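You operate a simulated robot arm through the tools that you are given. There is no shell and no other tool.

The job below is to be done with a simulated robot arm. You get a single attempt, and the scene is never put back.

TASK
Find the 50 ohm test load with the multimeter and stand it on the desk by the radios.
Fine: probe all three in the block; park the probe and turn the multimeter off. Set down upright: red probe, test load.
Where things are to end (x, y in the base frame): test load within 0.08 m of [1.96, -0.48].

It is judged by the outcome, as a careful person would: the job done as asked, and still so three seconds after it is handed in. It fails if anything else is knocked over, pushed out of place, dropped, spilled or broken.

THE ROBOT
A 7-joint arm with a two-finger parallel gripper on a trunk, on a base that moves. Base frame: it is fixed to the floor where the robot stands at the start and does not move with it; the origin is under the middle of the robot, x ahead of it, y to its left, z up. Lengths are in m, angles in rad, forces in N, time in s.
With the tool pointing down near the work surface it reaches from about 0.42 to 0.92 m from the robot's upright axis, wherever it stands. Its first joint turns from -2.897 to 2.897 rad. Places, roughly: desk by the radios [2.1, -0.5, 0.8]; multimeter dial [2.3, 1.5, 0.9]; red probe [2.25, 1.5, 1]; test load [2.25, 1.5, 0.75]. Payload 3.91 kg.
Tool frame: the origin (TCP) lies between the finger pads and is the grasp point; the fingertips stand 0.03 m ahead of it; z points along the fingers, y is the line along which they close. The gripper opens to 0.11 m. The fingers are 0.02 m wide and 0.01 m thick; the gripper's body (0.048 by 0.112 m) begins 0.055 m behind the TCP.
Orientation is told as [roll, pitch, yaw] about the base's x, y, z axes, in that order, counted from this pose: with the fingers straight down and closing along the base's y, the tool's x points along the base's -x, its y along +y and its z along -z.

THE INTERFACE
- The arm moves only by the tool step_arm. Its argument "increments" is a list of rows, each an object of numbers (a shift or turn left out is 0, a gripper value left out holds the last): "x", "y", "z": the shift along the tool's x, y, z in units of 250 mm (1.0 is 250 mm); "ax", "ay", "az": the turn, a rotation vector about the tool's x, y, z in units of 120 degrees (1.0 is 120 degrees); "grip": the closure, from 0 (fully open) to 1 (shut). In form: [{"x": .., "y": .., "z": .., "ax": .., "ay": .., "az": .., "grip": ..}, ...]. A call has 1 to 20 rows; each row is the pose to reach, as a shift and turn from the pose commanded when the call began, along the tool's axes at that moment. A call with a number of a shift or a turn outside -1 to 1 is refused whole. A row lasts 0.2 s, in which the tool goes at most 0.05 m and 0.15 rad; a call with a longer step from one row to the next is refused whole, and so is a gripper value outside its range. A pose out of reach is approached as far as the arm can. The call stops where the force on the tool passes 40 N (or 10 N more than at its start, if that is more) or the arm is blocked; 0.2 s more then pass. The fingers move at their own pace (about 0.072 m/s each) and stop on an object; they squeeze with about 34 N. The grip force told is the motor's: it shows also when the fingers shut on nothing. Time passes only in rows, and 0.2 s behind the last, so rows that repeat a pose let the fingers close. It gives the time, the measured TCP pose, the force on the tool (base axes), the opening and the grip force at its end, in the units of the frame above (readings bear some noise), with the torque about the TCP (base axes, N m) and any sound that the robot's microphone picked up.
- Cameras (640 x 400 px; columns grow to the right, rows downward): "scene" is now at [0.258, -0.0008, 1.2458]; the picture's right is [0.00, -1.00, 0.00], its down [-0.50, -0.00, -0.86] and it looks along [0.86, 0.00, -0.50] (base axes); focal length 293 px, centre (320, 200). "wrist" rides on the gripper at [0.072, 0.017, -0.103] in the tool frame; the picture's right is [-0.23, 0.97, 0.00], its down [-0.76, -0.18, -0.62] and it looks along [-0.61, -0.14, 0.78] (tool axes); focal length 222 px, centre (320, 200). There is no depth. A picture from a camera that has moved, and an enlarged one, comes with that camera's place and axes in the base frame and with its lens.
- capture(camera): a new picture of that camera. No time passes.
- lift_body(by): slides the trunk up (or, below 0, down) by that many m; the arm and the scene camera ride with it, the base frame stays. It gives what a move gives, with no picture.
- drive_base(legs): drives the robot by 1 to 6 legs, each [ahead, left, turn to the left] in m, m and rad, along the robot's own axes; the way and the turn of a leg run together, so that a leg with both is an arc; at most 1.5 m and 3.142 rad a leg. The arm and the cameras ride along, it lands a little off, and it stops where it bumps. It gives what a move gives.
- pan_tilt(pan, tilt): turns the head with the scene camera to pan (to the left, within 1.501 rad either way) and tilt (down, from -0.506 to 1.204), counted from straight ahead of the robot. It gives what a move gives.
- inspect(camera, box): a new picture of the part [left, top, right, bottom] of that camera's present view, enlarged. No time passes.
- hand_in(): hands the job in; it is judged then, once.

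Places have to be worked out from the pictures, the camera data and where the tool is seen. Open the gripper and draw the arm clear of the work before you hand the job in, unless the task says otherwise.

The tools are called after "Emit:" as a command line: name --argument value ..., lists and objects as JSON in quotes. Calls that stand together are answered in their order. step_arm: Moves the arm, as the interface text tells. Its arguments: {"type":"object","properties":{"increments":{"type":"array"}},"required":["increments"]} The other tools are called the same way: lift_body (by) moves the trunk up or down; drive_base (legs) drives the base; pan_tilt (pan, tilt) turns the head that bears the scene camera; capture (camera) takes a picture; inspect (camera, box) takes an enlarged picture of a part of a camera's view; hand_in () hands the job in.

At the start:

```text
time: 0.0
eef_pos: [0.5336, 0.155, 1.0933]
tool_rot: [-0.001, 0.0, 0.0]
wrist_force: [0.1, -0.2, 0.3]
torque: [0.02, 0.01, 0.0]
finger_gap: 0.11
grip_force: 0.0
trunk travel left (down, up): [-0.425, 0.257]
robot x, y, heading: [-0.0012, -0.0014, -0.0]
head pan, tilt (commanded): [0.0, 0.527]
```

scene: 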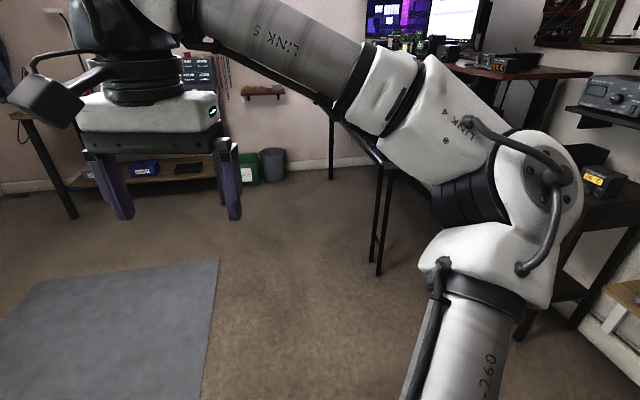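
wrist: 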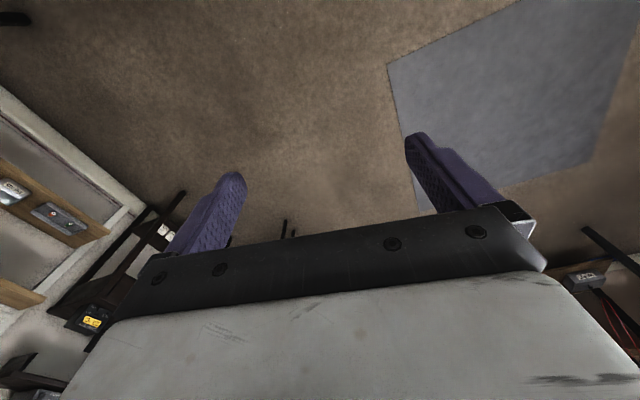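

The arm blocks much of the scene view. I pan the head to the left to look toward the multimeter at about [2.3, 1.5].

Emit:
pan_tilt --pan 0.6 --tilt 0.3

Emit:
capture --camera "scene"

```text
time: 1.0
eef_pos: [0.533, 0.1562, 1.0931]
tool_rot: [-0.001, 0.0, 0.0]
wrist_force: [-0.3, 0.3, 0.0]
torque: [0.0, 0.0, 0.01]
finger_gap: 0.1101
grip_force: 0.1
trunk travel left (down, up): [-0.425, 0.257]
robot x, y, heading: [-0.002, -0.0005, -0.002]
head pan, tilt (commanded): [0.6, 0.3]
```

```text
taken
camera scene: at [0.2447, 0.0518, 1.2667], right [0.56, -0.83, 0.0], down [-0.24, -0.17, -0.96], along [0.79, 0.54, -0.3], focal length 293 px, centre (320, 200)
```

scene: 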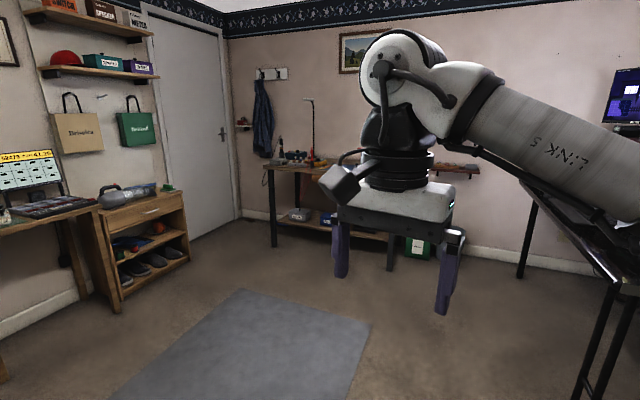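

The workbench at the far wall seems to hold the multimeter, but the gripper covers part of it. I enlarge that region and other regions.

Emit:
inspect --camera "scene" --box '[230, 80, 390, 260]'

Emit:
inspect --camera "scene" --box '[0, 0, 260, 300]'

```text
2.22 times, centred on (310, 170) of scene
camera zoom: at [0.2447, 0.0518, 1.2667], right [0.56, -0.83, 0.0], down [-0.24, -0.17, -0.96], along [0.79, 0.54, -0.3], focal length 651 px, centre (342, 267)
```

zoom: 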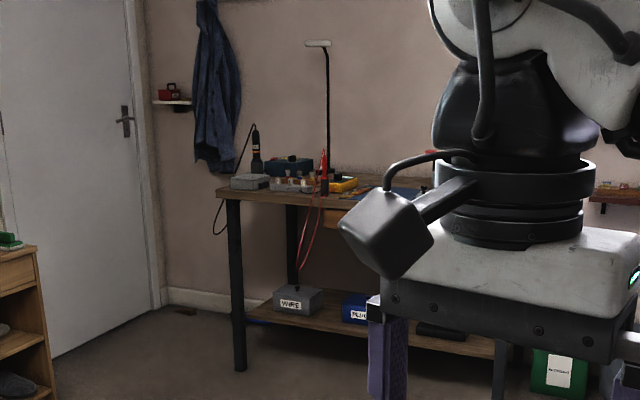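

```text
1.33 times, centred on (130, 150) of scene
camera zoom: at [0.2447, 0.0518, 1.2667], right [0.56, -0.83, 0.0], down [-0.24, -0.17, -0.96], along [0.79, 0.54, -0.3], focal length 391 px, centre (573, 267)
```

zoom: 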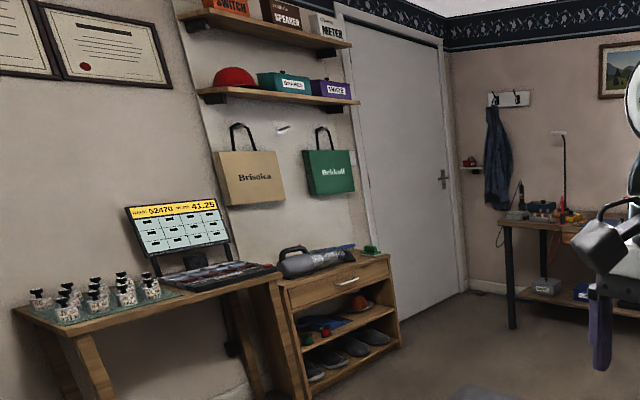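

The bench with the multimeter (yellow), red probe and the block is visible behind the gripper. Before driving I look at the radio desk on the right.

Emit:
pan_tilt --pan -0.35 --tilt 0.35

Emit:
capture --camera "scene"

```text
time: 2.2
eef_pos: [0.534, 0.1541, 1.0921]
tool_rot: [-0.001, 0.0, 0.001]
wrist_force: [0.2, 0.2, -0.1]
torque: [0.0, -0.01, 0.0]
finger_gap: 0.1098
grip_force: 0.0
trunk travel left (down, up): [-0.425, 0.257]
robot x, y, heading: [0.0019, -0.001, -0.002]
head pan, tilt (commanded): [-0.351, 0.351]
```

```text
taken
camera scene: at [0.2551, -0.0328, 1.2621], right [-0.34, -0.94, 0.0], down [-0.32, 0.12, -0.94], along [0.88, -0.32, -0.34], focal length 293 px, centre (320, 200)
```

scene: 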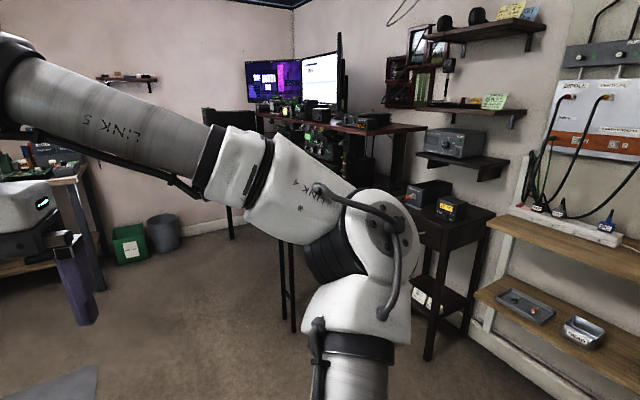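

The radio desk is partly hidden by the arm; I'll look at it when I go there. First I drive toward the multimeter bench, stopping well short to look at it.

Emit:
drive_base --legs '[[0.5, 0.7, 0.0], [0.3, 0.7, 0.0]]'

Emit:
pan_tilt --pan 0.0 --tilt 0.35

Emit:
capture --camera "scene"

```text
time: 13.7
eef_pos: [1.3257, 1.5704, 1.0923]
tool_rot: [0.0, 0.0, 0.009]
wrist_force: [-0.5, 0.2, 0.2]
torque: [0.01, 0.02, 0.0]
finger_gap: 0.1099
grip_force: 0.0
trunk travel left (down, up): [-0.425, 0.257]
robot x, y, heading: [0.796, 1.4109, 0.006]
head pan, tilt (commanded): [-0.351, 0.351]
```

```text
time: 14.5
eef_pos: [1.3259, 1.5708, 1.0927]
tool_rot: [-0.001, 0.0, 0.009]
wrist_force: [0.7, 0.0, 0.5]
torque: [0.0, -0.01, 0.0]
finger_gap: 0.11
grip_force: 0.1
trunk travel left (down, up): [-0.425, 0.257]
robot x, y, heading: [0.7895, 1.4081, 0.013]
head pan, tilt (commanded): [0.0, 0.351]
```

```text
taken
camera scene: at [1.0541, 1.4124, 1.262], right [0.01, -1.0, 0.0], down [-0.34, 0.0, -0.94], along [0.94, 0.01, -0.34], focal length 293 px, centre (320, 200)
```

scene: 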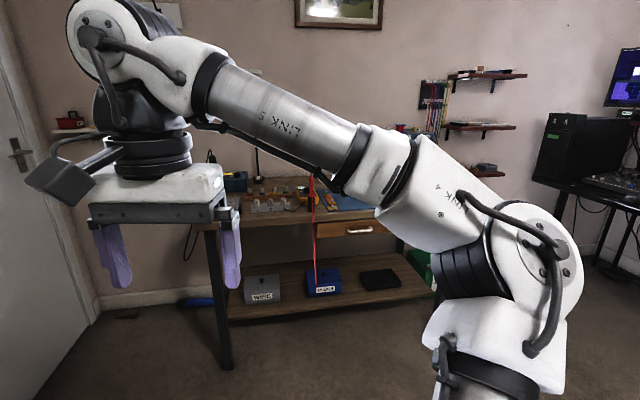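

I zoom on the bench top under the arm to see the items.

Emit:
inspect --camera "scene" --box '[190, 130, 450, 310]'

Emit:
capture --camera "wrist"

```text
2.22 times, centred on (320, 220) of scene
camera zoom: at [1.0541, 1.4124, 1.262], right [0.01, -1.0, 0.0], down [-0.34, 0.0, -0.94], along [0.94, 0.01, -0.34], focal length 651 px, centre (320, 156)
```

zoom: 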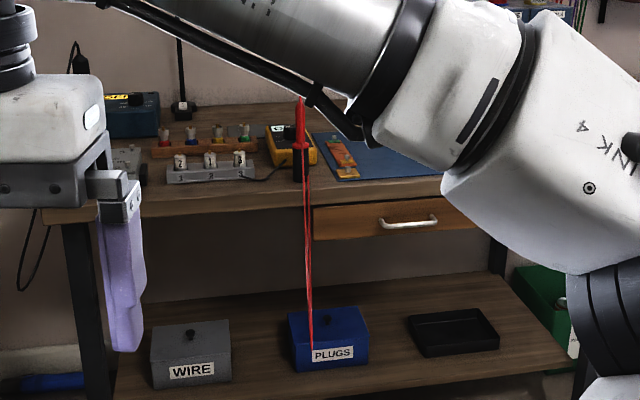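

```text
taken
camera wrist: at [1.2524, 1.5874, 1.1969], right [0.22, 0.98, 0.0], down [0.76, -0.17, 0.62], along [0.61, -0.14, -0.78], focal length 222 px, centre (320, 200)
```

wrist: 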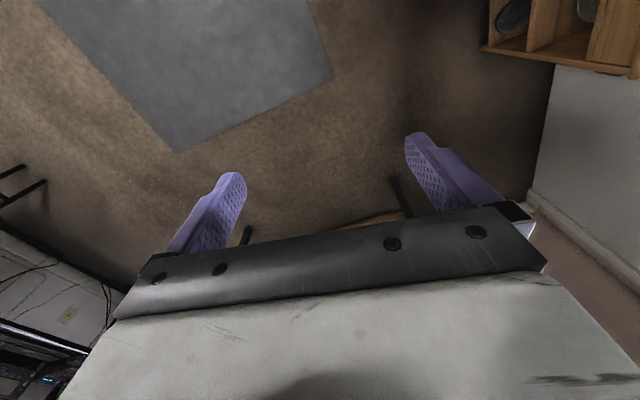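

The block with three loads (marked 1, 2, 3), the yellow multimeter and the red probe in a stand are visible. I turn the robot right and pan the head left so the arm is out of the line of sight.

Emit:
drive_base --legs '[[0.0, 0.0, -1.0]]'

Emit:
pan_tilt --pan 1.05 --tilt 0.4

Emit:
capture --camera "scene"

```text
time: 17.5
eef_pos: [1.2103, 1.0439, 1.0932]
tool_rot: [0.0, -0.001, -1.005]
wrist_force: [-0.7, 0.9, 0.1]
torque: [-0.02, 0.0, -0.01]
finger_gap: 0.11
grip_force: 0.1
trunk travel left (down, up): [-0.425, 0.257]
robot x, y, heading: [0.7928, 1.4122, -1.007]
head pan, tilt (commanded): [0.0, 0.351]
```

```text
time: 18.8
eef_pos: [1.2102, 1.0435, 1.0927]
tool_rot: [0.001, 0.001, -1.005]
wrist_force: [-0.7, 0.5, -0.6]
torque: [0.03, -0.02, 0.01]
finger_gap: 0.1102
grip_force: 0.0
trunk travel left (down, up): [-0.425, 0.257]
robot x, y, heading: [0.7936, 1.4134, -1.006]
head pan, tilt (commanded): [1.051, 0.4]
```

```text
taken
camera scene: at [0.9748, 1.271, 1.2575], right [0.05, -1.0, 0.0], down [-0.39, -0.02, -0.92], along [0.92, 0.04, -0.39], focal length 293 px, centre (320, 200)
```

scene: 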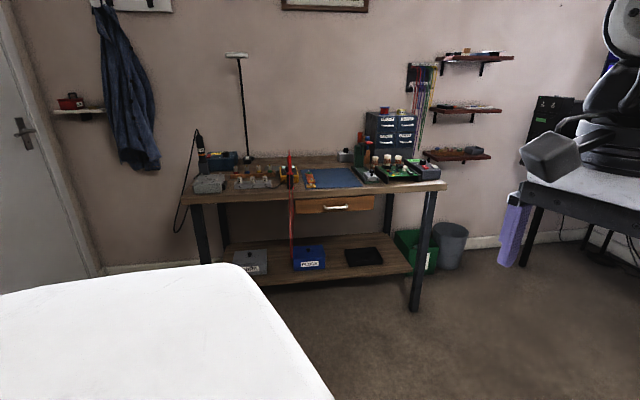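

Now the bench is unobstructed. I zoom on it.

Emit:
inspect --camera "scene" --box '[185, 130, 345, 230]'

Emit:
inspect --camera "scene" --box '[230, 150, 310, 200]'

```text
4.00 times, centred on (265, 180) of scene
camera zoom: at [0.9748, 1.271, 1.2575], right [0.05, -1.0, 0.0], down [-0.39, -0.02, -0.92], along [0.92, 0.04, -0.39], focal length 1172 px, centre (540, 280)
```

zoom: 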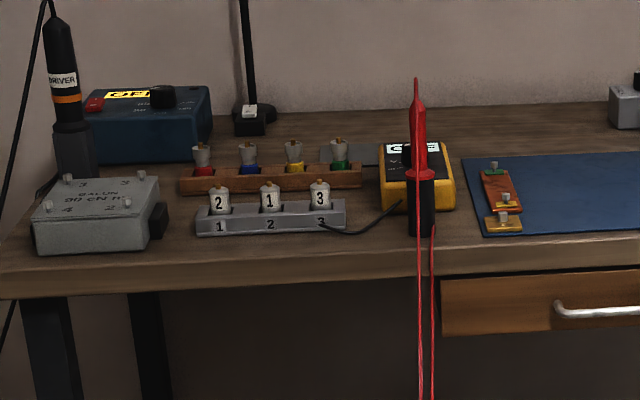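

```text
8.00 times, centred on (270, 175) of scene
camera zoom: at [0.9748, 1.271, 1.2575], right [0.05, -1.0, 0.0], down [-0.39, -0.02, -0.92], along [0.92, 0.04, -0.39], focal length 2344 px, centre (720, 400)
```

zoom: 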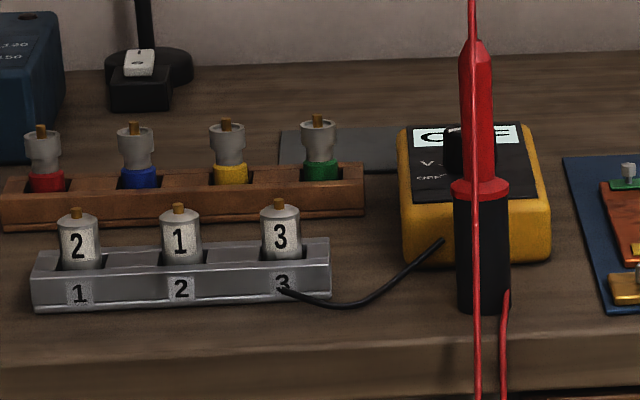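

The block holds three loads (numbered 2, 1, 3 in slots 1, 2, 3), the black lead is clipped to the block, and the probe stands in a black holder in front of the yellow meter. I'll turn back and drive nearer, standing with the work a bit to my right so the arm does not mask the view.

Emit:
drive_base --legs '[[0.0, 0.0, 1.0], [0.5, 0.5, 0.0]]'

Emit:
pan_tilt --pan -0.4 --tilt 0.5

Emit:
capture --camera "scene"

```text
time: 25.8
eef_pos: [1.8325, 2.0355, 1.0929]
tool_rot: [0.0, 0.0, -0.004]
wrist_force: [0.0, -0.3, 0.2]
torque: [-0.01, 0.01, 0.02]
finger_gap: 0.1103
grip_force: 0.1
trunk travel left (down, up): [-0.425, 0.257]
robot x, y, heading: [1.2994, 1.8827, -0.0]
head pan, tilt (commanded): [1.051, 0.4]
stopped in leg 2: the robot was blocked; the commanded pose is now the measured one
```

```text
time: 27.4
eef_pos: [1.8322, 2.0356, 1.0935]
tool_rot: [0.0, -0.001, -0.003]
wrist_force: [0.1, 0.2, -0.4]
torque: [0.0, 0.03, 0.0]
finger_gap: 0.1101
grip_force: 0.0
trunk travel left (down, up): [-0.425, 0.257]
robot x, y, heading: [1.2957, 1.8836, -0.009]
head pan, tilt (commanded): [-0.4, 0.499]
```

```text
taken
camera scene: at [1.5495, 1.8463, 1.2484], right [-0.39, -0.92, 0.0], down [-0.44, 0.19, -0.88], along [0.81, -0.34, -0.48], focal length 293 px, centre (320, 200)
```

scene: 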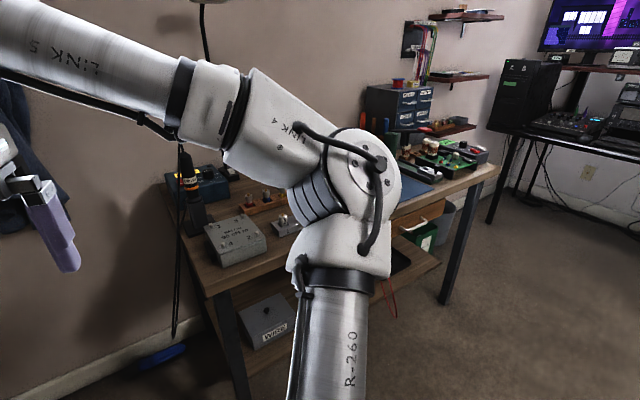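

The base stopped just short of its goal. I look left to see what it touched and whether everything there is still in place.

Emit:
pan_tilt --pan 1.3 --tilt 0.6

Emit:
capture --camera "scene"

Emit:
capture --camera "wrist"

```text
time: 29.1
eef_pos: [1.8319, 2.0363, 1.0921]
tool_rot: [0.0, -0.001, -0.005]
wrist_force: [-1.0, 0.2, -0.3]
torque: [0.03, -0.04, -0.01]
finger_gap: 0.1099
grip_force: 0.0
trunk travel left (down, up): [-0.425, 0.257]
robot x, y, heading: [1.2993, 1.8819, 0.002]
head pan, tilt (commanded): [1.3, 0.6]
```

```text
taken
camera scene: at [1.4897, 1.967, 1.2393], right [0.96, -0.27, 0.0], down [-0.15, -0.54, -0.83], along [0.22, 0.79, -0.56], focal length 293 px, centre (320, 200)
```

scene: 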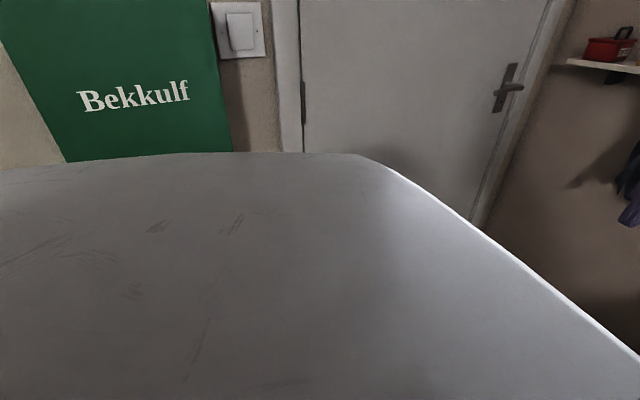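

```text
taken
camera wrist: at [1.7591, 2.0544, 1.1968], right [0.23, 0.97, 0.0], down [0.76, -0.18, 0.62], along [0.61, -0.14, -0.78], focal length 222 px, centre (320, 200)
```

wrist: 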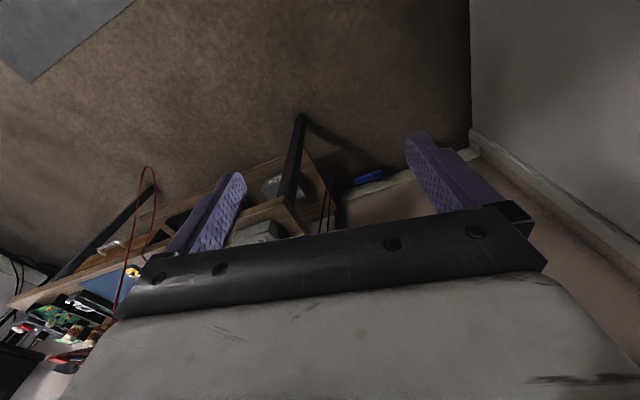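

The wrist view shows floor, bench leg and jacket wall undisturbed; the head's left side is masked by the robot's own cover. I back away to the right and slightly ahead, then look at the bench again.

Emit:
drive_base --legs '[[0.0, -0.2, 0.0], [0.1, 0.0, 0.0]]'

Emit:
pan_tilt --pan 0.1 --tilt 0.6

Emit:
capture --camera "scene"

```text
time: 32.0
eef_pos: [1.9298, 1.8348, 1.0923]
tool_rot: [0.0, -0.001, -0.005]
wrist_force: [-0.7, 0.0, 0.5]
torque: [0.07, 0.02, 0.0]
finger_gap: 0.1101
grip_force: 0.0
trunk travel left (down, up): [-0.425, 0.257]
robot x, y, heading: [1.3944, 1.6858, -0.006]
head pan, tilt (commanded): [1.3, 0.6]
```

```text
time: 33.5
eef_pos: [1.9292, 1.8349, 1.0932]
tool_rot: [0.001, -0.001, -0.005]
wrist_force: [-0.4, 1.0, -0.9]
torque: [0.0, 0.05, 0.01]
finger_gap: 0.1102
grip_force: 0.0
trunk travel left (down, up): [-0.425, 0.257]
robot x, y, heading: [1.3959, 1.6854, -0.009]
head pan, tilt (commanded): [0.099, 0.6]
```

```text
taken
camera scene: at [1.651, 1.6888, 1.2393], right [0.1, -1.0, 0.0], down [-0.56, -0.05, -0.83], along [0.82, 0.08, -0.56], focal length 293 px, centre (320, 200)
```

scene: 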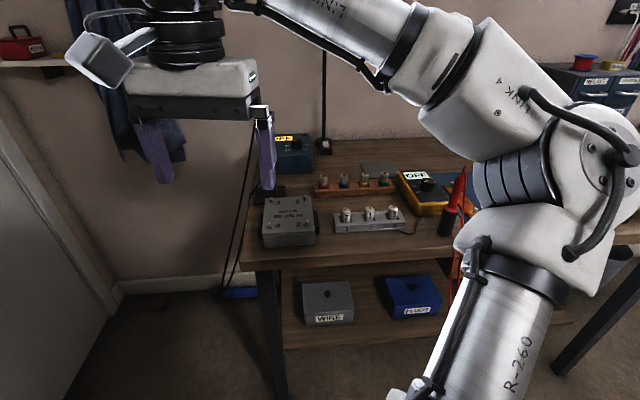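

Good view now: display reads OFF, the block, meter and probe are visible. I zoom in on it.

Emit:
inspect --camera "scene" --box '[310, 150, 490, 262]'

Emit:
inspect --camera "scene" --box '[390, 160, 486, 220]'

```text
3.56 times, centred on (400, 206) of scene
camera zoom: at [1.651, 1.6888, 1.2393], right [0.1, -1.0, 0.0], down [-0.56, -0.05, -0.83], along [0.82, 0.08, -0.56], focal length 1042 px, centre (36, 179)
```

zoom: 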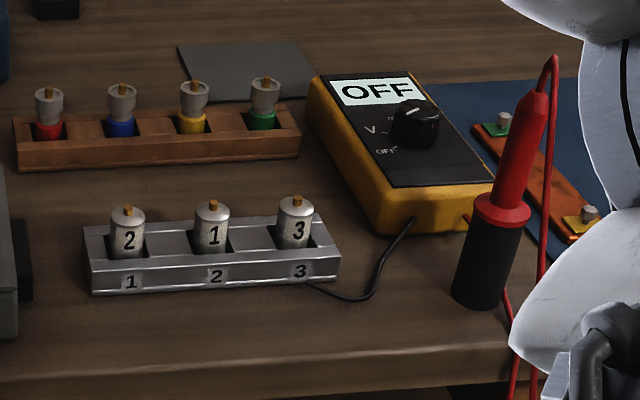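

```text
6.67 times, centred on (438, 190) of scene
camera zoom: at [1.651, 1.6888, 1.2393], right [0.1, -1.0, 0.0], down [-0.56, -0.05, -0.83], along [0.82, 0.08, -0.56], focal length 1953 px, centre (-467, 267)
```

zoom: 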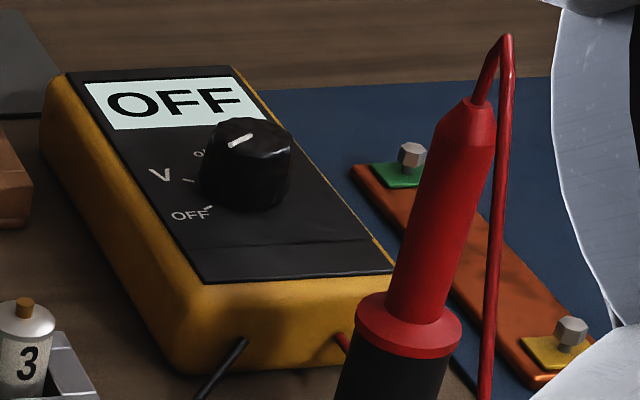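

Triangulating between my two clear views: pin tops of the loads are near [2.188,1.680], [2.198,1.626], [2.209,1.573], z≈0.852; probe handle at [2.182,1.454], z 0.87–0.95; dial at about [2.313,1.476], top z≈0.86; bench top z≈0.80. I swing the arm toward the right (−y) at its present height before driving nearer.

Emit:
step_arm --increments '[{"y": -0.18}, {"y": -0.36}, {"y": -0.54}, {"y": -0.72}, {"y": -0.9}]'

Emit:
capture --camera "scene"

```text
time: 34.9
eef_pos: [1.9382, 1.6495, 1.0863]
tool_rot: [0.015, 0.009, 0.135]
wrist_force: [-0.1, -0.5, -0.2]
torque: [0.02, -0.02, -0.03]
finger_gap: 0.1097
grip_force: 0.0
trunk travel left (down, up): [-0.425, 0.257]
robot x, y, heading: [1.3965, 1.6816, -0.006]
head pan, tilt (commanded): [0.099, 0.6]
stopped in row 5: the arm was blocked; the commanded pose is now the measured one
```

```text
taken
camera scene: at [1.6513, 1.6889, 1.2392], right [0.1, -1.0, 0.0], down [-0.56, -0.05, -0.82], along [0.82, 0.08, -0.57], focal length 293 px, centre (320, 200)
```

scene: 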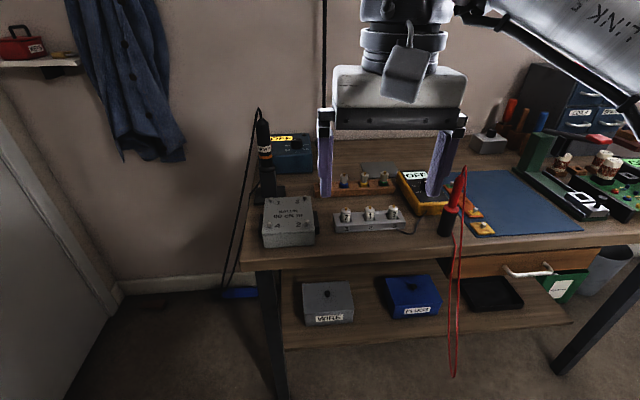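

The arm stopped early with a slight yaw drift, perhaps at a joint limit, but the view of the bench is now excellent. I test a small move to learn what limits it.

Emit:
step_arm --increments '[{"y": -0.05, "az": 0.02}, {"y": -0.1, "az": 0.04}]'

Emit:
inspect --camera "scene" --box '[320, 150, 500, 262]'

```text
time: 35.5
eef_pos: [1.9444, 1.6369, 1.083]
tool_rot: [0.023, 0.017, 0.096]
wrist_force: [-0.2, 0.5, 0.2]
torque: [0.01, -0.03, 0.01]
finger_gap: 0.1098
grip_force: 0.2
trunk travel left (down, up): [-0.425, 0.257]
robot x, y, heading: [1.3973, 1.6806, 0.0]
head pan, tilt (commanded): [0.099, 0.6]
```

```text
3.56 times, centred on (410, 206) of scene
camera zoom: at [1.6511, 1.689, 1.2393], right [0.1, -1.0, 0.0], down [-0.56, -0.05, -0.83], along [0.82, 0.08, -0.56], focal length 1042 px, centre (0, 179)
```

zoom: 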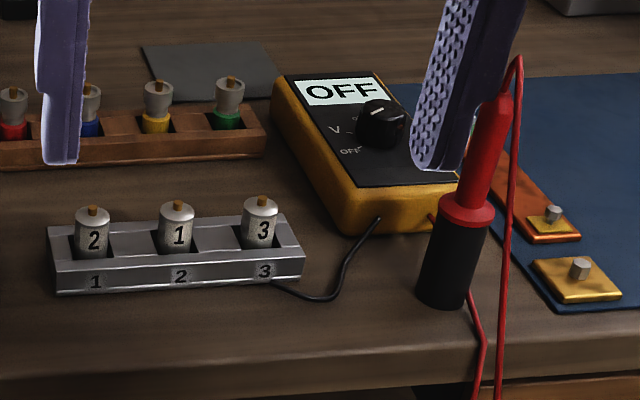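

I look at the arm itself to understand its posture.

Emit:
pan_tilt --pan -0.7 --tilt 0.3

Emit:
capture --camera "scene"

Emit:
capture --camera "wrist"

```text
time: 36.6
eef_pos: [1.9442, 1.6317, 1.0823]
tool_rot: [0.031, 0.014, 0.087]
wrist_force: [1.2, -0.7, 0.7]
torque: [0.02, 0.01, 0.03]
finger_gap: 0.11
grip_force: 0.1
trunk travel left (down, up): [-0.425, 0.257]
robot x, y, heading: [1.3956, 1.6806, -0.004]
head pan, tilt (commanded): [-0.7, 0.3]
```

```text
taken
camera scene: at [1.6343, 1.6202, 1.2667], right [-0.65, -0.76, 0.0], down [-0.23, 0.19, -0.96], along [0.73, -0.62, -0.3], focal length 293 px, centre (320, 200)
```

scene: 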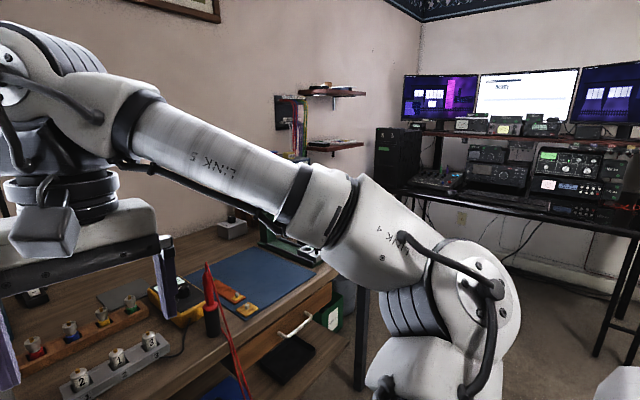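

```text
taken
camera wrist: at [1.871, 1.6402, 1.1876], right [0.14, 0.99, 0.03], down [0.79, -0.13, 0.61], along [0.6, -0.06, -0.8], focal length 222 px, centre (320, 200)
```

wrist: 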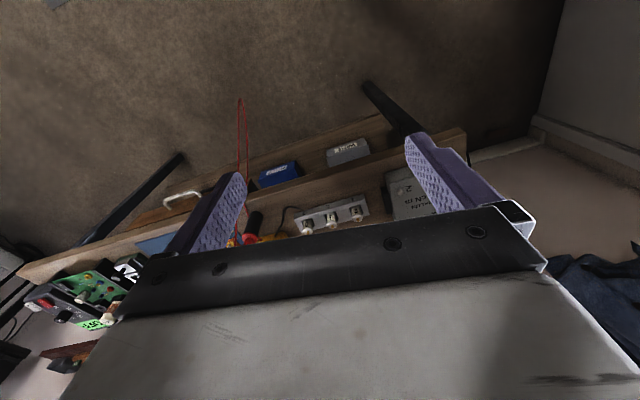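

The elbow is low on the right and the forearm reaches up-left to the wrist. I test extending forward (clear air above the bench) to see whether tracking recovers away from this limit.

Emit:
step_arm --increments '[{"x": -0.12}, {"x": -0.24}, {"x": -0.36}, {"x": -0.36}]'

```text
time: 37.6
eef_pos: [2.0322, 1.6276, 1.0843]
tool_rot: [0.01, 0.008, 0.045]
wrist_force: [0.2, -0.5, 0.1]
torque: [-0.03, 0.01, -0.02]
finger_gap: 0.1098
grip_force: 0.1
trunk travel left (down, up): [-0.425, 0.257]
robot x, y, heading: [1.3975, 1.6821, -0.008]
head pan, tilt (commanded): [-0.7, 0.3]
```

Tracking recovers when the arm is extended. I now try moving right at this radius.

Emit:
step_arm --increments '[{"x": -0.1, "y": -0.1}, {"x": -0.2, "y": -0.2}, {"x": -0.2, "y": -0.36}, {"x": -0.2, "y": -0.5}, {"x": -0.2, "y": -0.5}]'

```text
time: 38.8
eef_pos: [2.0853, 1.5043, 1.0836]
tool_rot: [0.012, 0.008, 0.048]
wrist_force: [0.4, 0.1, -0.2]
torque: [-0.03, 0.0, 0.02]
finger_gap: 0.1097
grip_force: 0.1
trunk travel left (down, up): [-0.425, 0.257]
robot x, y, heading: [1.3972, 1.6811, -0.004]
head pan, tilt (commanded): [-0.7, 0.3]
```

That works well; radius ≥0.65 m is comfortable. I drive 0.1 m ahead so the dial is within reach, and then take a picture.

Emit:
drive_base --legs '[[0.1, 0.0, 0.0]]'

Emit:
pan_tilt --pan -0.2 --tilt 0.65

Emit:
capture --camera "scene"

Emit:
capture --camera "wrist"

```text
time: 39.9
eef_pos: [2.1861, 1.5032, 1.083]
tool_rot: [0.012, 0.009, 0.046]
wrist_force: [-0.3, 0.6, -0.3]
torque: [-0.02, 0.03, -0.02]
finger_gap: 0.1101
grip_force: 0.0
trunk travel left (down, up): [-0.425, 0.257]
robot x, y, heading: [1.5006, 1.6825, -0.006]
head pan, tilt (commanded): [-0.7, 0.3]
```

```text
time: 40.9
eef_pos: [2.1865, 1.5028, 1.0831]
tool_rot: [0.012, 0.009, 0.043]
wrist_force: [-0.1, 0.2, 0.7]
torque: [0.01, 0.0, 0.0]
finger_gap: 0.11
grip_force: 0.1
trunk travel left (down, up): [-0.425, 0.257]
robot x, y, heading: [1.4957, 1.68, -0.002]
head pan, tilt (commanded): [-0.201, 0.649]
```

```text
taken
camera scene: at [1.7479, 1.6619, 1.235], right [-0.21, -0.98, 0.0], down [-0.59, 0.12, -0.8], along [0.78, -0.16, -0.6], focal length 293 px, centre (320, 200)
```

scene: 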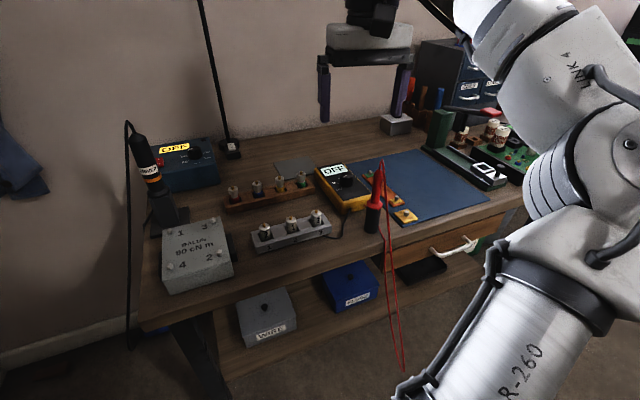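

```text
taken
camera wrist: at [2.1126, 1.5164, 1.1877], right [0.18, 0.98, 0.01], down [0.77, -0.15, 0.61], along [0.61, -0.1, -0.79], focal length 222 px, centre (320, 200)
```

wrist: 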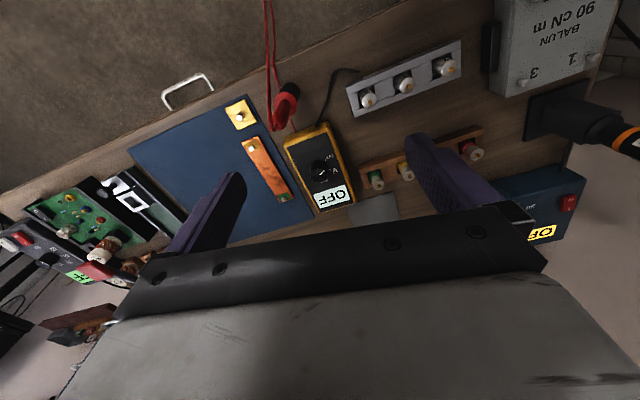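

Both cameras see the meter well. I zoom in from each to pin down the dial and its marks.

Emit:
inspect --camera "wrist" --box '[270, 110, 366, 220]'

Emit:
inspect --camera "scene" --box '[300, 155, 396, 215]'

Emit:
inspect --camera "wrist" --box '[330, 30, 500, 140]'

```text
3.64 times, centred on (318, 165) of wrist
camera zoom: at [2.1126, 1.5164, 1.1877], right [0.18, 0.98, 0.01], down [0.77, -0.15, 0.61], along [0.61, -0.1, -0.79], focal length 808 px, centre (327, 327)
```

zoom: 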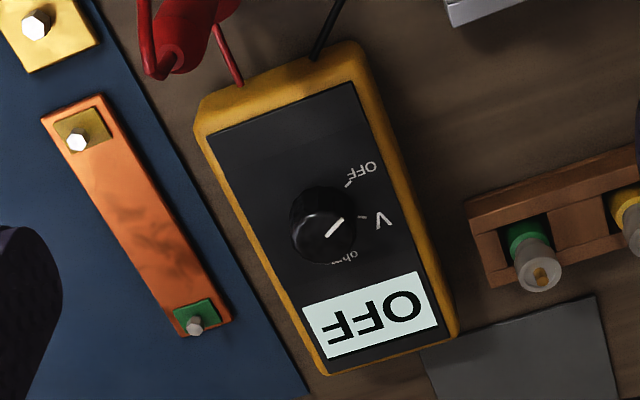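

```text
6.67 times, centred on (348, 185) of scene
camera zoom: at [1.7479, 1.6619, 1.235], right [-0.21, -0.98, 0.0], down [-0.59, 0.12, -0.8], along [0.78, -0.16, -0.6], focal length 1953 px, centre (133, 300)
```

zoom: 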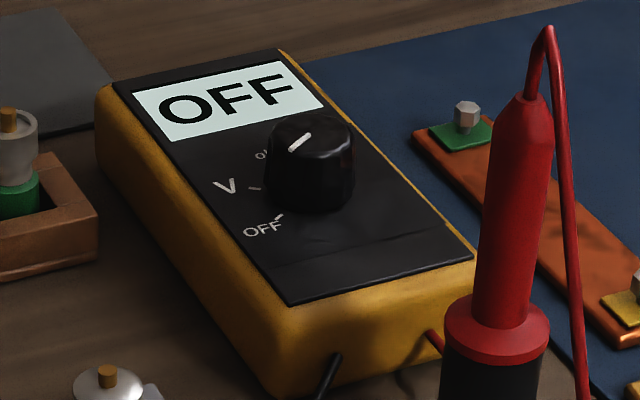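

```text
3.64 times, centred on (415, 85) of wrist
camera zoom: at [2.1126, 1.5164, 1.1877], right [0.18, 0.98, 0.01], down [0.77, -0.15, 0.61], along [0.61, -0.1, -0.79], focal length 808 px, centre (-26, 618)
```

zoom: 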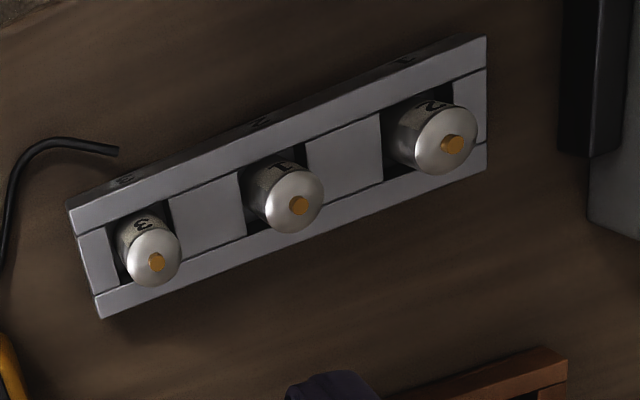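

Refined estimate: dial at [2.312, 1.480], top z≈0.862, panel z≈0.837; its mark points to OFF, and ohm lies ~120° clockwise (seen from above). I move above the dial, pre-turn the gripper counter-clockwise to yaw≈+1.05 and partly close it.

Emit:
step_arm --increments '[{"x": -0.17, "y": -0.04, "grip": 0.4}, {"x": -0.34, "y": -0.08}, {"x": -0.5, "y": -0.113}, {"x": -0.5, "y": -0.113, "az": -0.07, "ax": 0.005, "ay": -0.004}, {"x": -0.5, "y": -0.113, "az": -0.14, "ax": 0.005, "ay": -0.004}, {"x": -0.5, "y": -0.113, "az": -0.21, "ax": 0.005, "ay": -0.004}, {"x": -0.5, "y": -0.113, "az": -0.28, "ax": 0.005, "ay": -0.004}, {"x": -0.5, "y": -0.113, "az": -0.35, "ax": 0.005, "ay": -0.004}, {"x": -0.5, "y": -0.113, "az": -0.42, "ax": 0.005, "ay": -0.004}, {"x": -0.5, "y": -0.113, "az": -0.48, "ax": 0.005, "ay": -0.004}, {"x": -0.5, "y": -0.113, "z": 0.16, "az": -0.48, "ax": 0.005, "ay": -0.004}, {"x": -0.5, "y": -0.113, "z": 0.32, "az": -0.48, "ax": 0.005, "ay": -0.004}, {"x": -0.5, "y": -0.113, "z": 0.32, "az": -0.48, "ax": 0.005, "ay": -0.004}]'

Emit:
capture --camera "scene"

Emit:
capture --camera "wrist"

```text
time: 43.7
eef_pos: [2.1204, 1.709, 0.9775]
tool_rot: [0.001, -0.009, 1.049]
wrist_force: [0.0, 0.1, 1.0]
torque: [0.01, 0.01, 0.06]
finger_gap: 0.0658
grip_force: 0.1
out of reach, approached as far as the arm can: row 1, 2, 3, 4, 5, 6, 7, 8, 9, 10, 11, 12, 13
trunk travel left (down, up): [-0.425, 0.257]
robot x, y, heading: [1.498, 1.6803, -0.01]
head pan, tilt (commanded): [-0.201, 0.649]
```

```text
taken
camera scene: at [1.7478, 1.662, 1.235], right [-0.2, -0.98, 0.0], down [-0.59, 0.12, -0.8], along [0.78, -0.16, -0.6], focal length 293 px, centre (320, 200)
```

scene: 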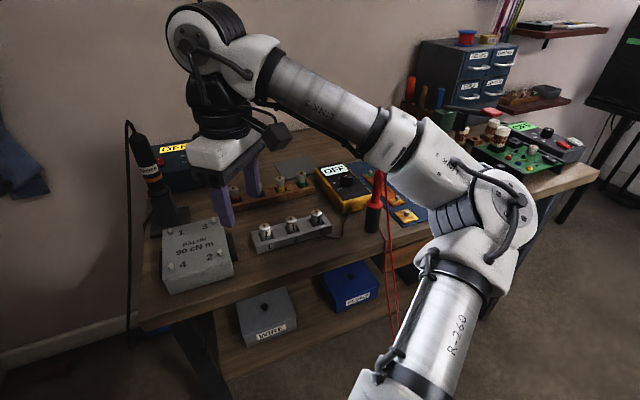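

```text
taken
camera wrist: at [2.0693, 1.654, 1.0809], right [-0.73, 0.68, 0.0], down [0.53, 0.57, 0.63], along [0.43, 0.46, -0.78], focal length 222 px, centre (320, 200)
```

wrist: 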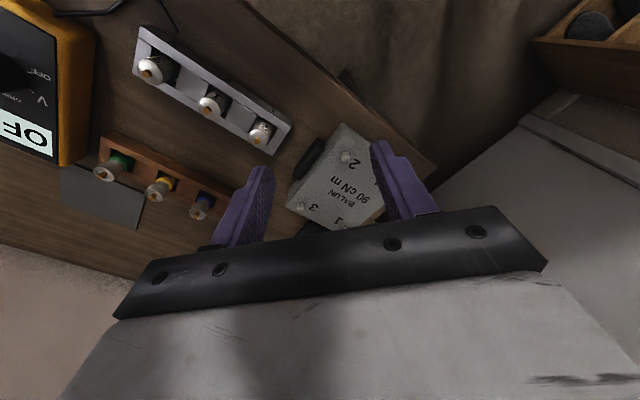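

The target was out of reach at that height and the arm ended off to the left (nothing touched; fingertips are ~9 cm above everything). The shoulder seems low, so I raise the trunk 0.2 m to gain reach and clearance.

Emit:
lift_body --by 0.2

Emit:
pan_tilt --pan -0.2 --tilt 0.75

Emit:
capture --camera "scene"

```text
time: 45.8
eef_pos: [2.1208, 1.7095, 1.1782]
tool_rot: [-0.001, -0.009, 1.049]
wrist_force: [-0.1, -0.2, 0.0]
torque: [-0.05, 0.05, 0.02]
finger_gap: 0.066
grip_force: 0.1
trunk travel left (down, up): [-0.625, 0.057]
robot x, y, heading: [1.4939, 1.6811, -0.006]
head pan, tilt (commanded): [-0.201, 0.649]
```

```text
time: 46.5
eef_pos: [2.121, 1.7085, 1.1778]
tool_rot: [0.0, -0.009, 1.049]
wrist_force: [-0.2, -0.4, 0.2]
torque: [-0.03, 0.01, -0.01]
finger_gap: 0.0658
grip_force: 0.1
trunk travel left (down, up): [-0.625, 0.057]
robot x, y, heading: [1.4954, 1.6822, -0.003]
head pan, tilt (commanded): [-0.201, 0.75]
```

```text
taken
camera scene: at [1.744, 1.6628, 1.4264], right [-0.2, -0.98, 0.0], down [-0.67, 0.14, -0.73], along [0.72, -0.15, -0.68], focal length 293 px, centre (320, 200)
```

scene: 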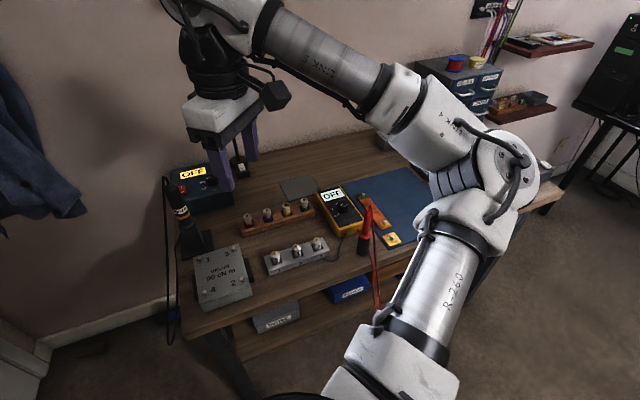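

The trunk is up. With clear air around, I move half-way toward the dial at this height (z≈1.18), checking that the arm tracks.

Emit:
step_arm --increments '[{"x": 0.05, "y": -0.14}, {"x": 0.1, "y": -0.28}, {"x": 0.15, "y": -0.42}, {"x": 0.2, "y": -0.56}, {"x": 0.2, "y": -0.56}]'

Emit:
capture --camera "scene"

```text
time: 47.7
eef_pos: [2.1228, 1.7028, 1.1603]
tool_rot: [0.001, -0.007, 1.045]
wrist_force: [0.3, -0.1, 0.3]
torque: [-0.01, 0.0, 0.03]
finger_gap: 0.0658
grip_force: 0.1
out of reach, approached as far as the arm can: row 1, 2, 3, 4, 5
trunk travel left (down, up): [-0.625, 0.057]
robot x, y, heading: [1.492, 1.6819, -0.006]
head pan, tilt (commanded): [-0.201, 0.75]
```

```text
taken
camera scene: at [1.744, 1.6628, 1.4264], right [-0.2, -0.98, 0.0], down [-0.67, 0.14, -0.73], along [0.72, -0.15, -0.68], focal length 293 px, centre (320, 200)
```

scene: 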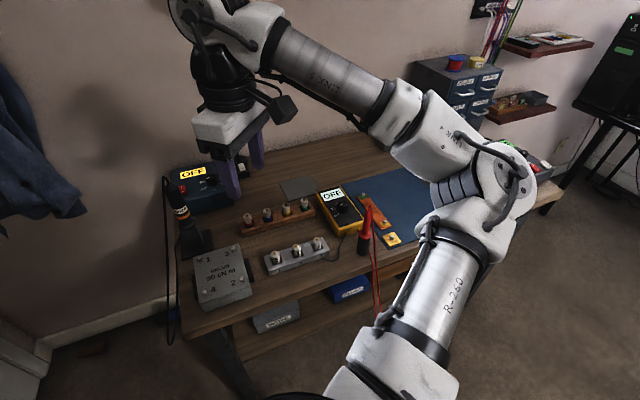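

The commanded pose may still have been the earlier unreachable one. Before commanding more, I look down at the shoulder to understand the arm's geometry.

Emit:
pan_tilt --pan -0.5 --tilt 1.2

Emit:
capture --camera "scene"

```text
time: 48.6
eef_pos: [2.1223, 1.703, 1.1598]
tool_rot: [0.0, -0.009, 1.045]
wrist_force: [0.0, 0.7, 0.3]
torque: [0.01, 0.01, -0.03]
finger_gap: 0.0658
grip_force: 0.0
trunk travel left (down, up): [-0.625, 0.057]
robot x, y, heading: [1.4974, 1.6814, -0.006]
head pan, tilt (commanded): [-0.499, 1.201]
```

```text
taken
camera scene: at [1.7119, 1.6528, 1.3947], right [-0.48, -0.88, 0.0], down [-0.82, 0.45, -0.36], along [0.32, -0.18, -0.93], focal length 293 px, centre (320, 200)
```

scene: 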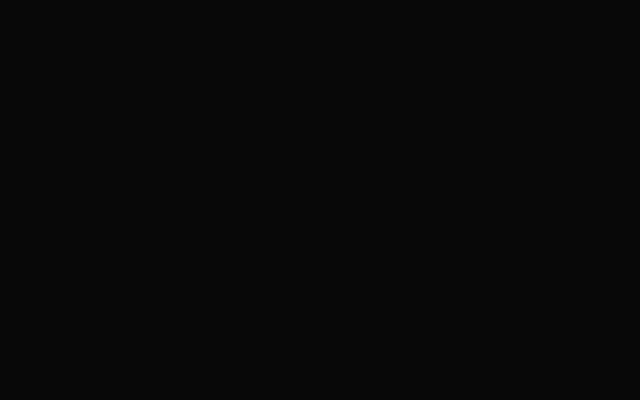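

Too far down — the view is masked by the robot's own body. I try less tilt.

Emit:
pan_tilt --pan -0.5 --tilt 0.95

Emit:
capture --camera "scene"

```text
time: 49.4
eef_pos: [2.1226, 1.7025, 1.1611]
tool_rot: [0.0, -0.009, 1.044]
wrist_force: [-0.1, 0.1, -0.2]
torque: [0.03, 0.04, 0.01]
finger_gap: 0.0661
grip_force: 0.1
trunk travel left (down, up): [-0.625, 0.057]
robot x, y, heading: [1.498, 1.6802, -0.006]
head pan, tilt (commanded): [-0.499, 0.949]
```

```text
taken
camera scene: at [1.7265, 1.6446, 1.4108], right [-0.48, -0.88, 0.0], down [-0.71, 0.39, -0.58], along [0.51, -0.28, -0.81], focal length 293 px, centre (320, 200)
```

scene: 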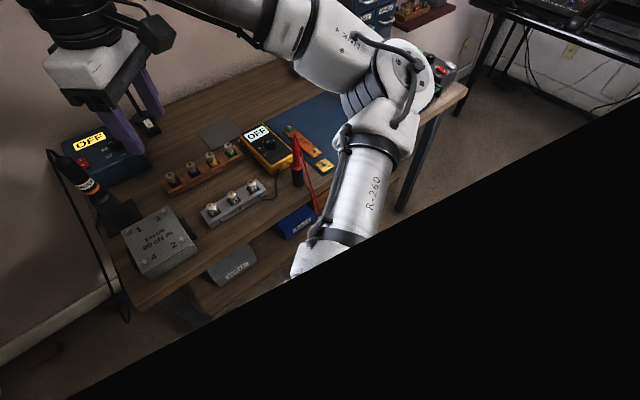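

The bench is untouched. The shoulder is beneath the cover. I suspect my commanded target is still ~[2.41, 1.37, 1.2]; I step it back toward reachable space (safe in either case) and see how the arm responds.

Emit:
step_arm --increments '[{"x": -0.05, "y": 0.19}, {"x": -0.1, "y": 0.38}, {"x": -0.15, "y": 0.57}, {"x": -0.2, "y": 0.76}, {"x": -0.25, "y": 0.95}, {"x": -0.25, "y": 0.95}]'

```text
time: 50.8
eef_pos: [1.9459, 1.8803, 1.1623]
tool_rot: [0.002, -0.009, 1.047]
wrist_force: [0.4, 0.2, 0.2]
torque: [0.0, 0.0, -0.01]
finger_gap: 0.0661
grip_force: 0.2
trunk travel left (down, up): [-0.625, 0.057]
robot x, y, heading: [1.4934, 1.6773, -0.006]
head pan, tilt (commanded): [-0.499, 0.949]
```

The arm followed that exactly, so commands start from the measured pose. I test the yaw freedom here in open space by turning the tool back to yaw 0.

Emit:
step_arm --increments '[{"az": 0.07}, {"az": 0.14}, {"az": 0.21}, {"az": 0.28}, {"az": 0.35}, {"az": 0.42}, {"az": 0.5}, {"az": 0.5}]'

Emit:
pan_tilt --pan -0.3 --tilt 0.6

Emit:
capture --camera "scene"

```text
refused: row 7 steps farther than a row can; nothing moved
```

```text
time: 51.6
eef_pos: [1.9462, 1.8809, 1.1616]
tool_rot: [0.0, -0.009, 1.049]
wrist_force: [-0.3, -0.2, -0.6]
torque: [0.0, -0.02, 0.0]
finger_gap: 0.066
grip_force: 0.1
trunk travel left (down, up): [-0.625, 0.057]
robot x, y, heading: [1.4962, 1.6817, -0.007]
head pan, tilt (commanded): [-0.3, 0.6]
```

```text
taken
camera scene: at [1.7471, 1.6532, 1.4392], right [-0.3, -0.95, 0.0], down [-0.54, 0.17, -0.82], along [0.79, -0.25, -0.57], focal length 293 px, centre (320, 200)
```

scene: 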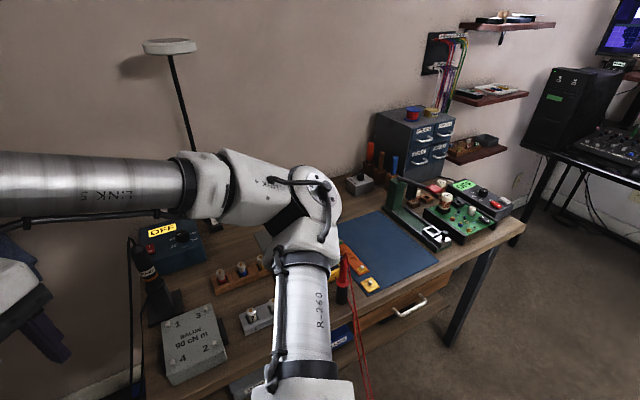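

Step sizes must stay under 0.0716 per row. I repeat the yaw test properly.

Emit:
step_arm --increments '[{"az": 0.07}, {"az": 0.14}, {"az": 0.21}, {"az": 0.28}, {"az": 0.35}, {"az": 0.42}, {"az": 0.49}, {"az": 0.5}]'

Emit:
capture --camera "scene"

```text
time: 53.4
eef_pos: [1.9456, 1.8831, 1.1637]
tool_rot: [0.008, -0.003, 0.001]
wrist_force: [1.0, 0.1, 0.1]
torque: [-0.01, 0.02, -0.03]
finger_gap: 0.0662
grip_force: 0.1
trunk travel left (down, up): [-0.625, 0.057]
robot x, y, heading: [1.4904, 1.6798, 0.003]
head pan, tilt (commanded): [-0.3, 0.6]
```

```text
taken
camera scene: at [1.7472, 1.6532, 1.4393], right [-0.3, -0.95, 0.0], down [-0.54, 0.17, -0.83], along [0.79, -0.25, -0.56], focal length 293 px, centre (320, 200)
```

scene: 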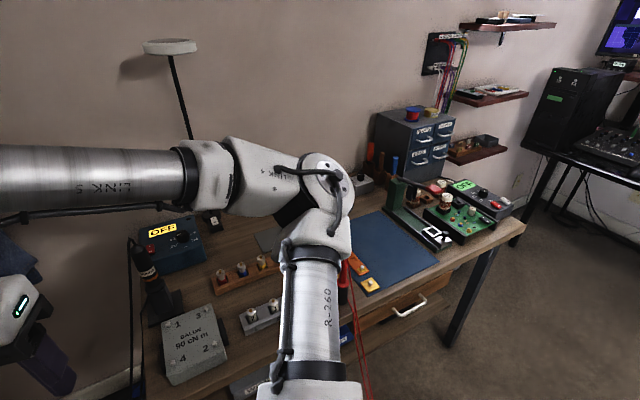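

Yaw is free here. To learn where the elbow really is, I take two views with the head panned to either side (the camera shifts ~0.1 m, giving parallax).

Emit:
pan_tilt --pan 0.35 --tilt 0.6

Emit:
capture --camera "scene"

Emit:
pan_tilt --pan -0.95 --tilt 0.6

Emit:
capture --camera "scene"

```text
time: 54.4
eef_pos: [1.9458, 1.8824, 1.1631]
tool_rot: [0.01, -0.002, 0.002]
wrist_force: [-0.6, -0.5, -0.3]
torque: [-0.02, 0.02, -0.02]
finger_gap: 0.066
grip_force: 0.0
trunk travel left (down, up): [-0.625, 0.057]
robot x, y, heading: [1.4958, 1.6816, 0.0]
head pan, tilt (commanded): [0.351, 0.6]
```

```text
taken
camera scene: at [1.7461, 1.7096, 1.4393], right [0.34, -0.94, 0.0], down [-0.53, -0.19, -0.83], along [0.78, 0.28, -0.56], focal length 293 px, centre (320, 200)
```

scene: 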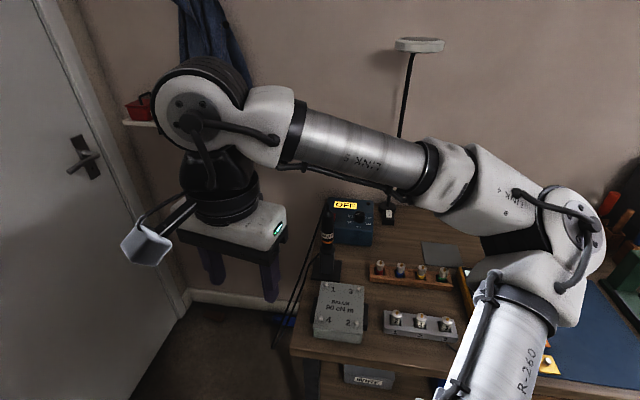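

```text
time: 55.9
eef_pos: [1.9456, 1.8828, 1.1638]
tool_rot: [0.009, -0.004, 0.002]
wrist_force: [-0.5, 0.8, 0.5]
torque: [-0.01, 0.0, -0.02]
finger_gap: 0.066
grip_force: 0.1
trunk travel left (down, up): [-0.625, 0.057]
robot x, y, heading: [1.4928, 1.6797, -0.007]
head pan, tilt (commanded): [-0.949, 0.6]
```

```text
taken
camera scene: at [1.714, 1.6077, 1.4393], right [-0.82, -0.58, 0.0], down [-0.33, 0.46, -0.83], along [0.48, -0.67, -0.56], focal length 293 px, centre (320, 200)
```

scene: 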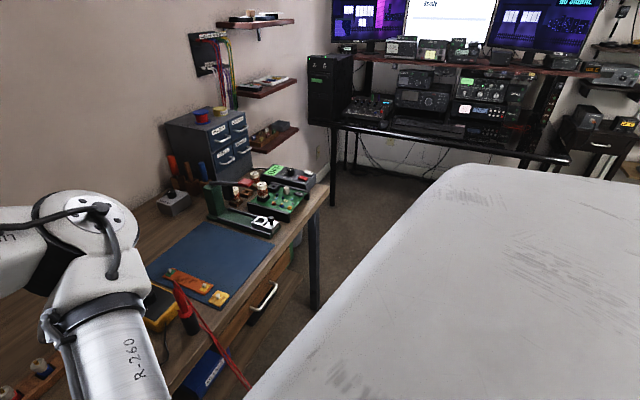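

The elbow sits straight ahead of the shoulder at z≈1.26 with the forearm swung left, so it's a posture issue rather than distance. With yaw≈0 I move forward-right in small steps as worked before.

Emit:
step_arm --increments '[{"x": -0.15, "y": -0.1}, {"x": -0.3, "y": -0.2}, {"x": -0.45, "y": -0.3}, {"x": -0.6, "y": -0.4}, {"x": -0.6, "y": -0.4}]'

```text
time: 57.1
eef_pos: [2.0948, 1.783, 1.1646]
tool_rot: [0.007, -0.004, 0.001]
wrist_force: [0.6, -0.2, 0.5]
torque: [0.01, 0.01, 0.02]
finger_gap: 0.0659
grip_force: 0.1
trunk travel left (down, up): [-0.625, 0.057]
robot x, y, heading: [1.4931, 1.6823, -0.006]
head pan, tilt (commanded): [-0.949, 0.6]
```

It tracks cleanly. I continue toward the area above the dial, keeping yaw 0.

Emit:
step_arm --increments '[{"x": -0.1, "y": -0.15}, {"x": -0.2, "y": -0.3}, {"x": -0.3, "y": -0.45}, {"x": -0.4, "y": -0.6}, {"x": -0.4, "y": -0.75}, {"x": -0.4, "y": -0.75}]'

Emit:
pan_tilt --pan -0.2 --tilt 0.75

Emit:
capture --camera "scene"

```text
time: 58.5
eef_pos: [2.1947, 1.5986, 1.1628]
tool_rot: [0.007, -0.003, 0.003]
wrist_force: [0.2, -0.4, 0.9]
torque: [0.02, -0.04, 0.02]
finger_gap: 0.0659
grip_force: 0.0
trunk travel left (down, up): [-0.625, 0.057]
robot x, y, heading: [1.4934, 1.6831, -0.008]
head pan, tilt (commanded): [-0.949, 0.6]
```

```text
time: 59.6
eef_pos: [2.1952, 1.5993, 1.1625]
tool_rot: [0.01, -0.004, 0.001]
wrist_force: [0.5, 0.7, -0.2]
torque: [-0.02, 0.0, 0.01]
finger_gap: 0.0659
grip_force: 0.0
trunk travel left (down, up): [-0.625, 0.057]
robot x, y, heading: [1.4961, 1.6801, -0.008]
head pan, tilt (commanded): [-0.201, 0.75]
```

```text
taken
camera scene: at [1.744, 1.6628, 1.4264], right [-0.21, -0.98, 0.0], down [-0.67, 0.14, -0.73], along [0.72, -0.15, -0.68], focal length 293 px, centre (320, 200)
```

scene: 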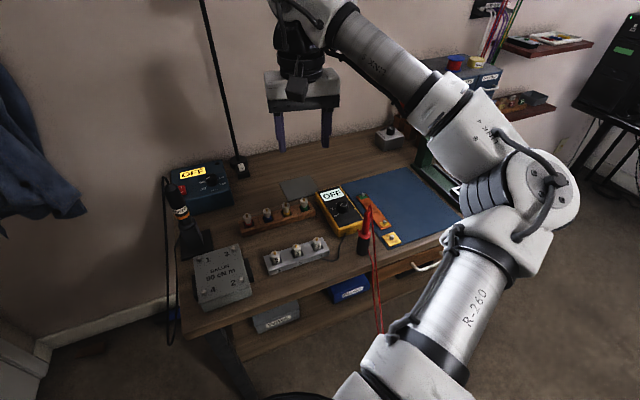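

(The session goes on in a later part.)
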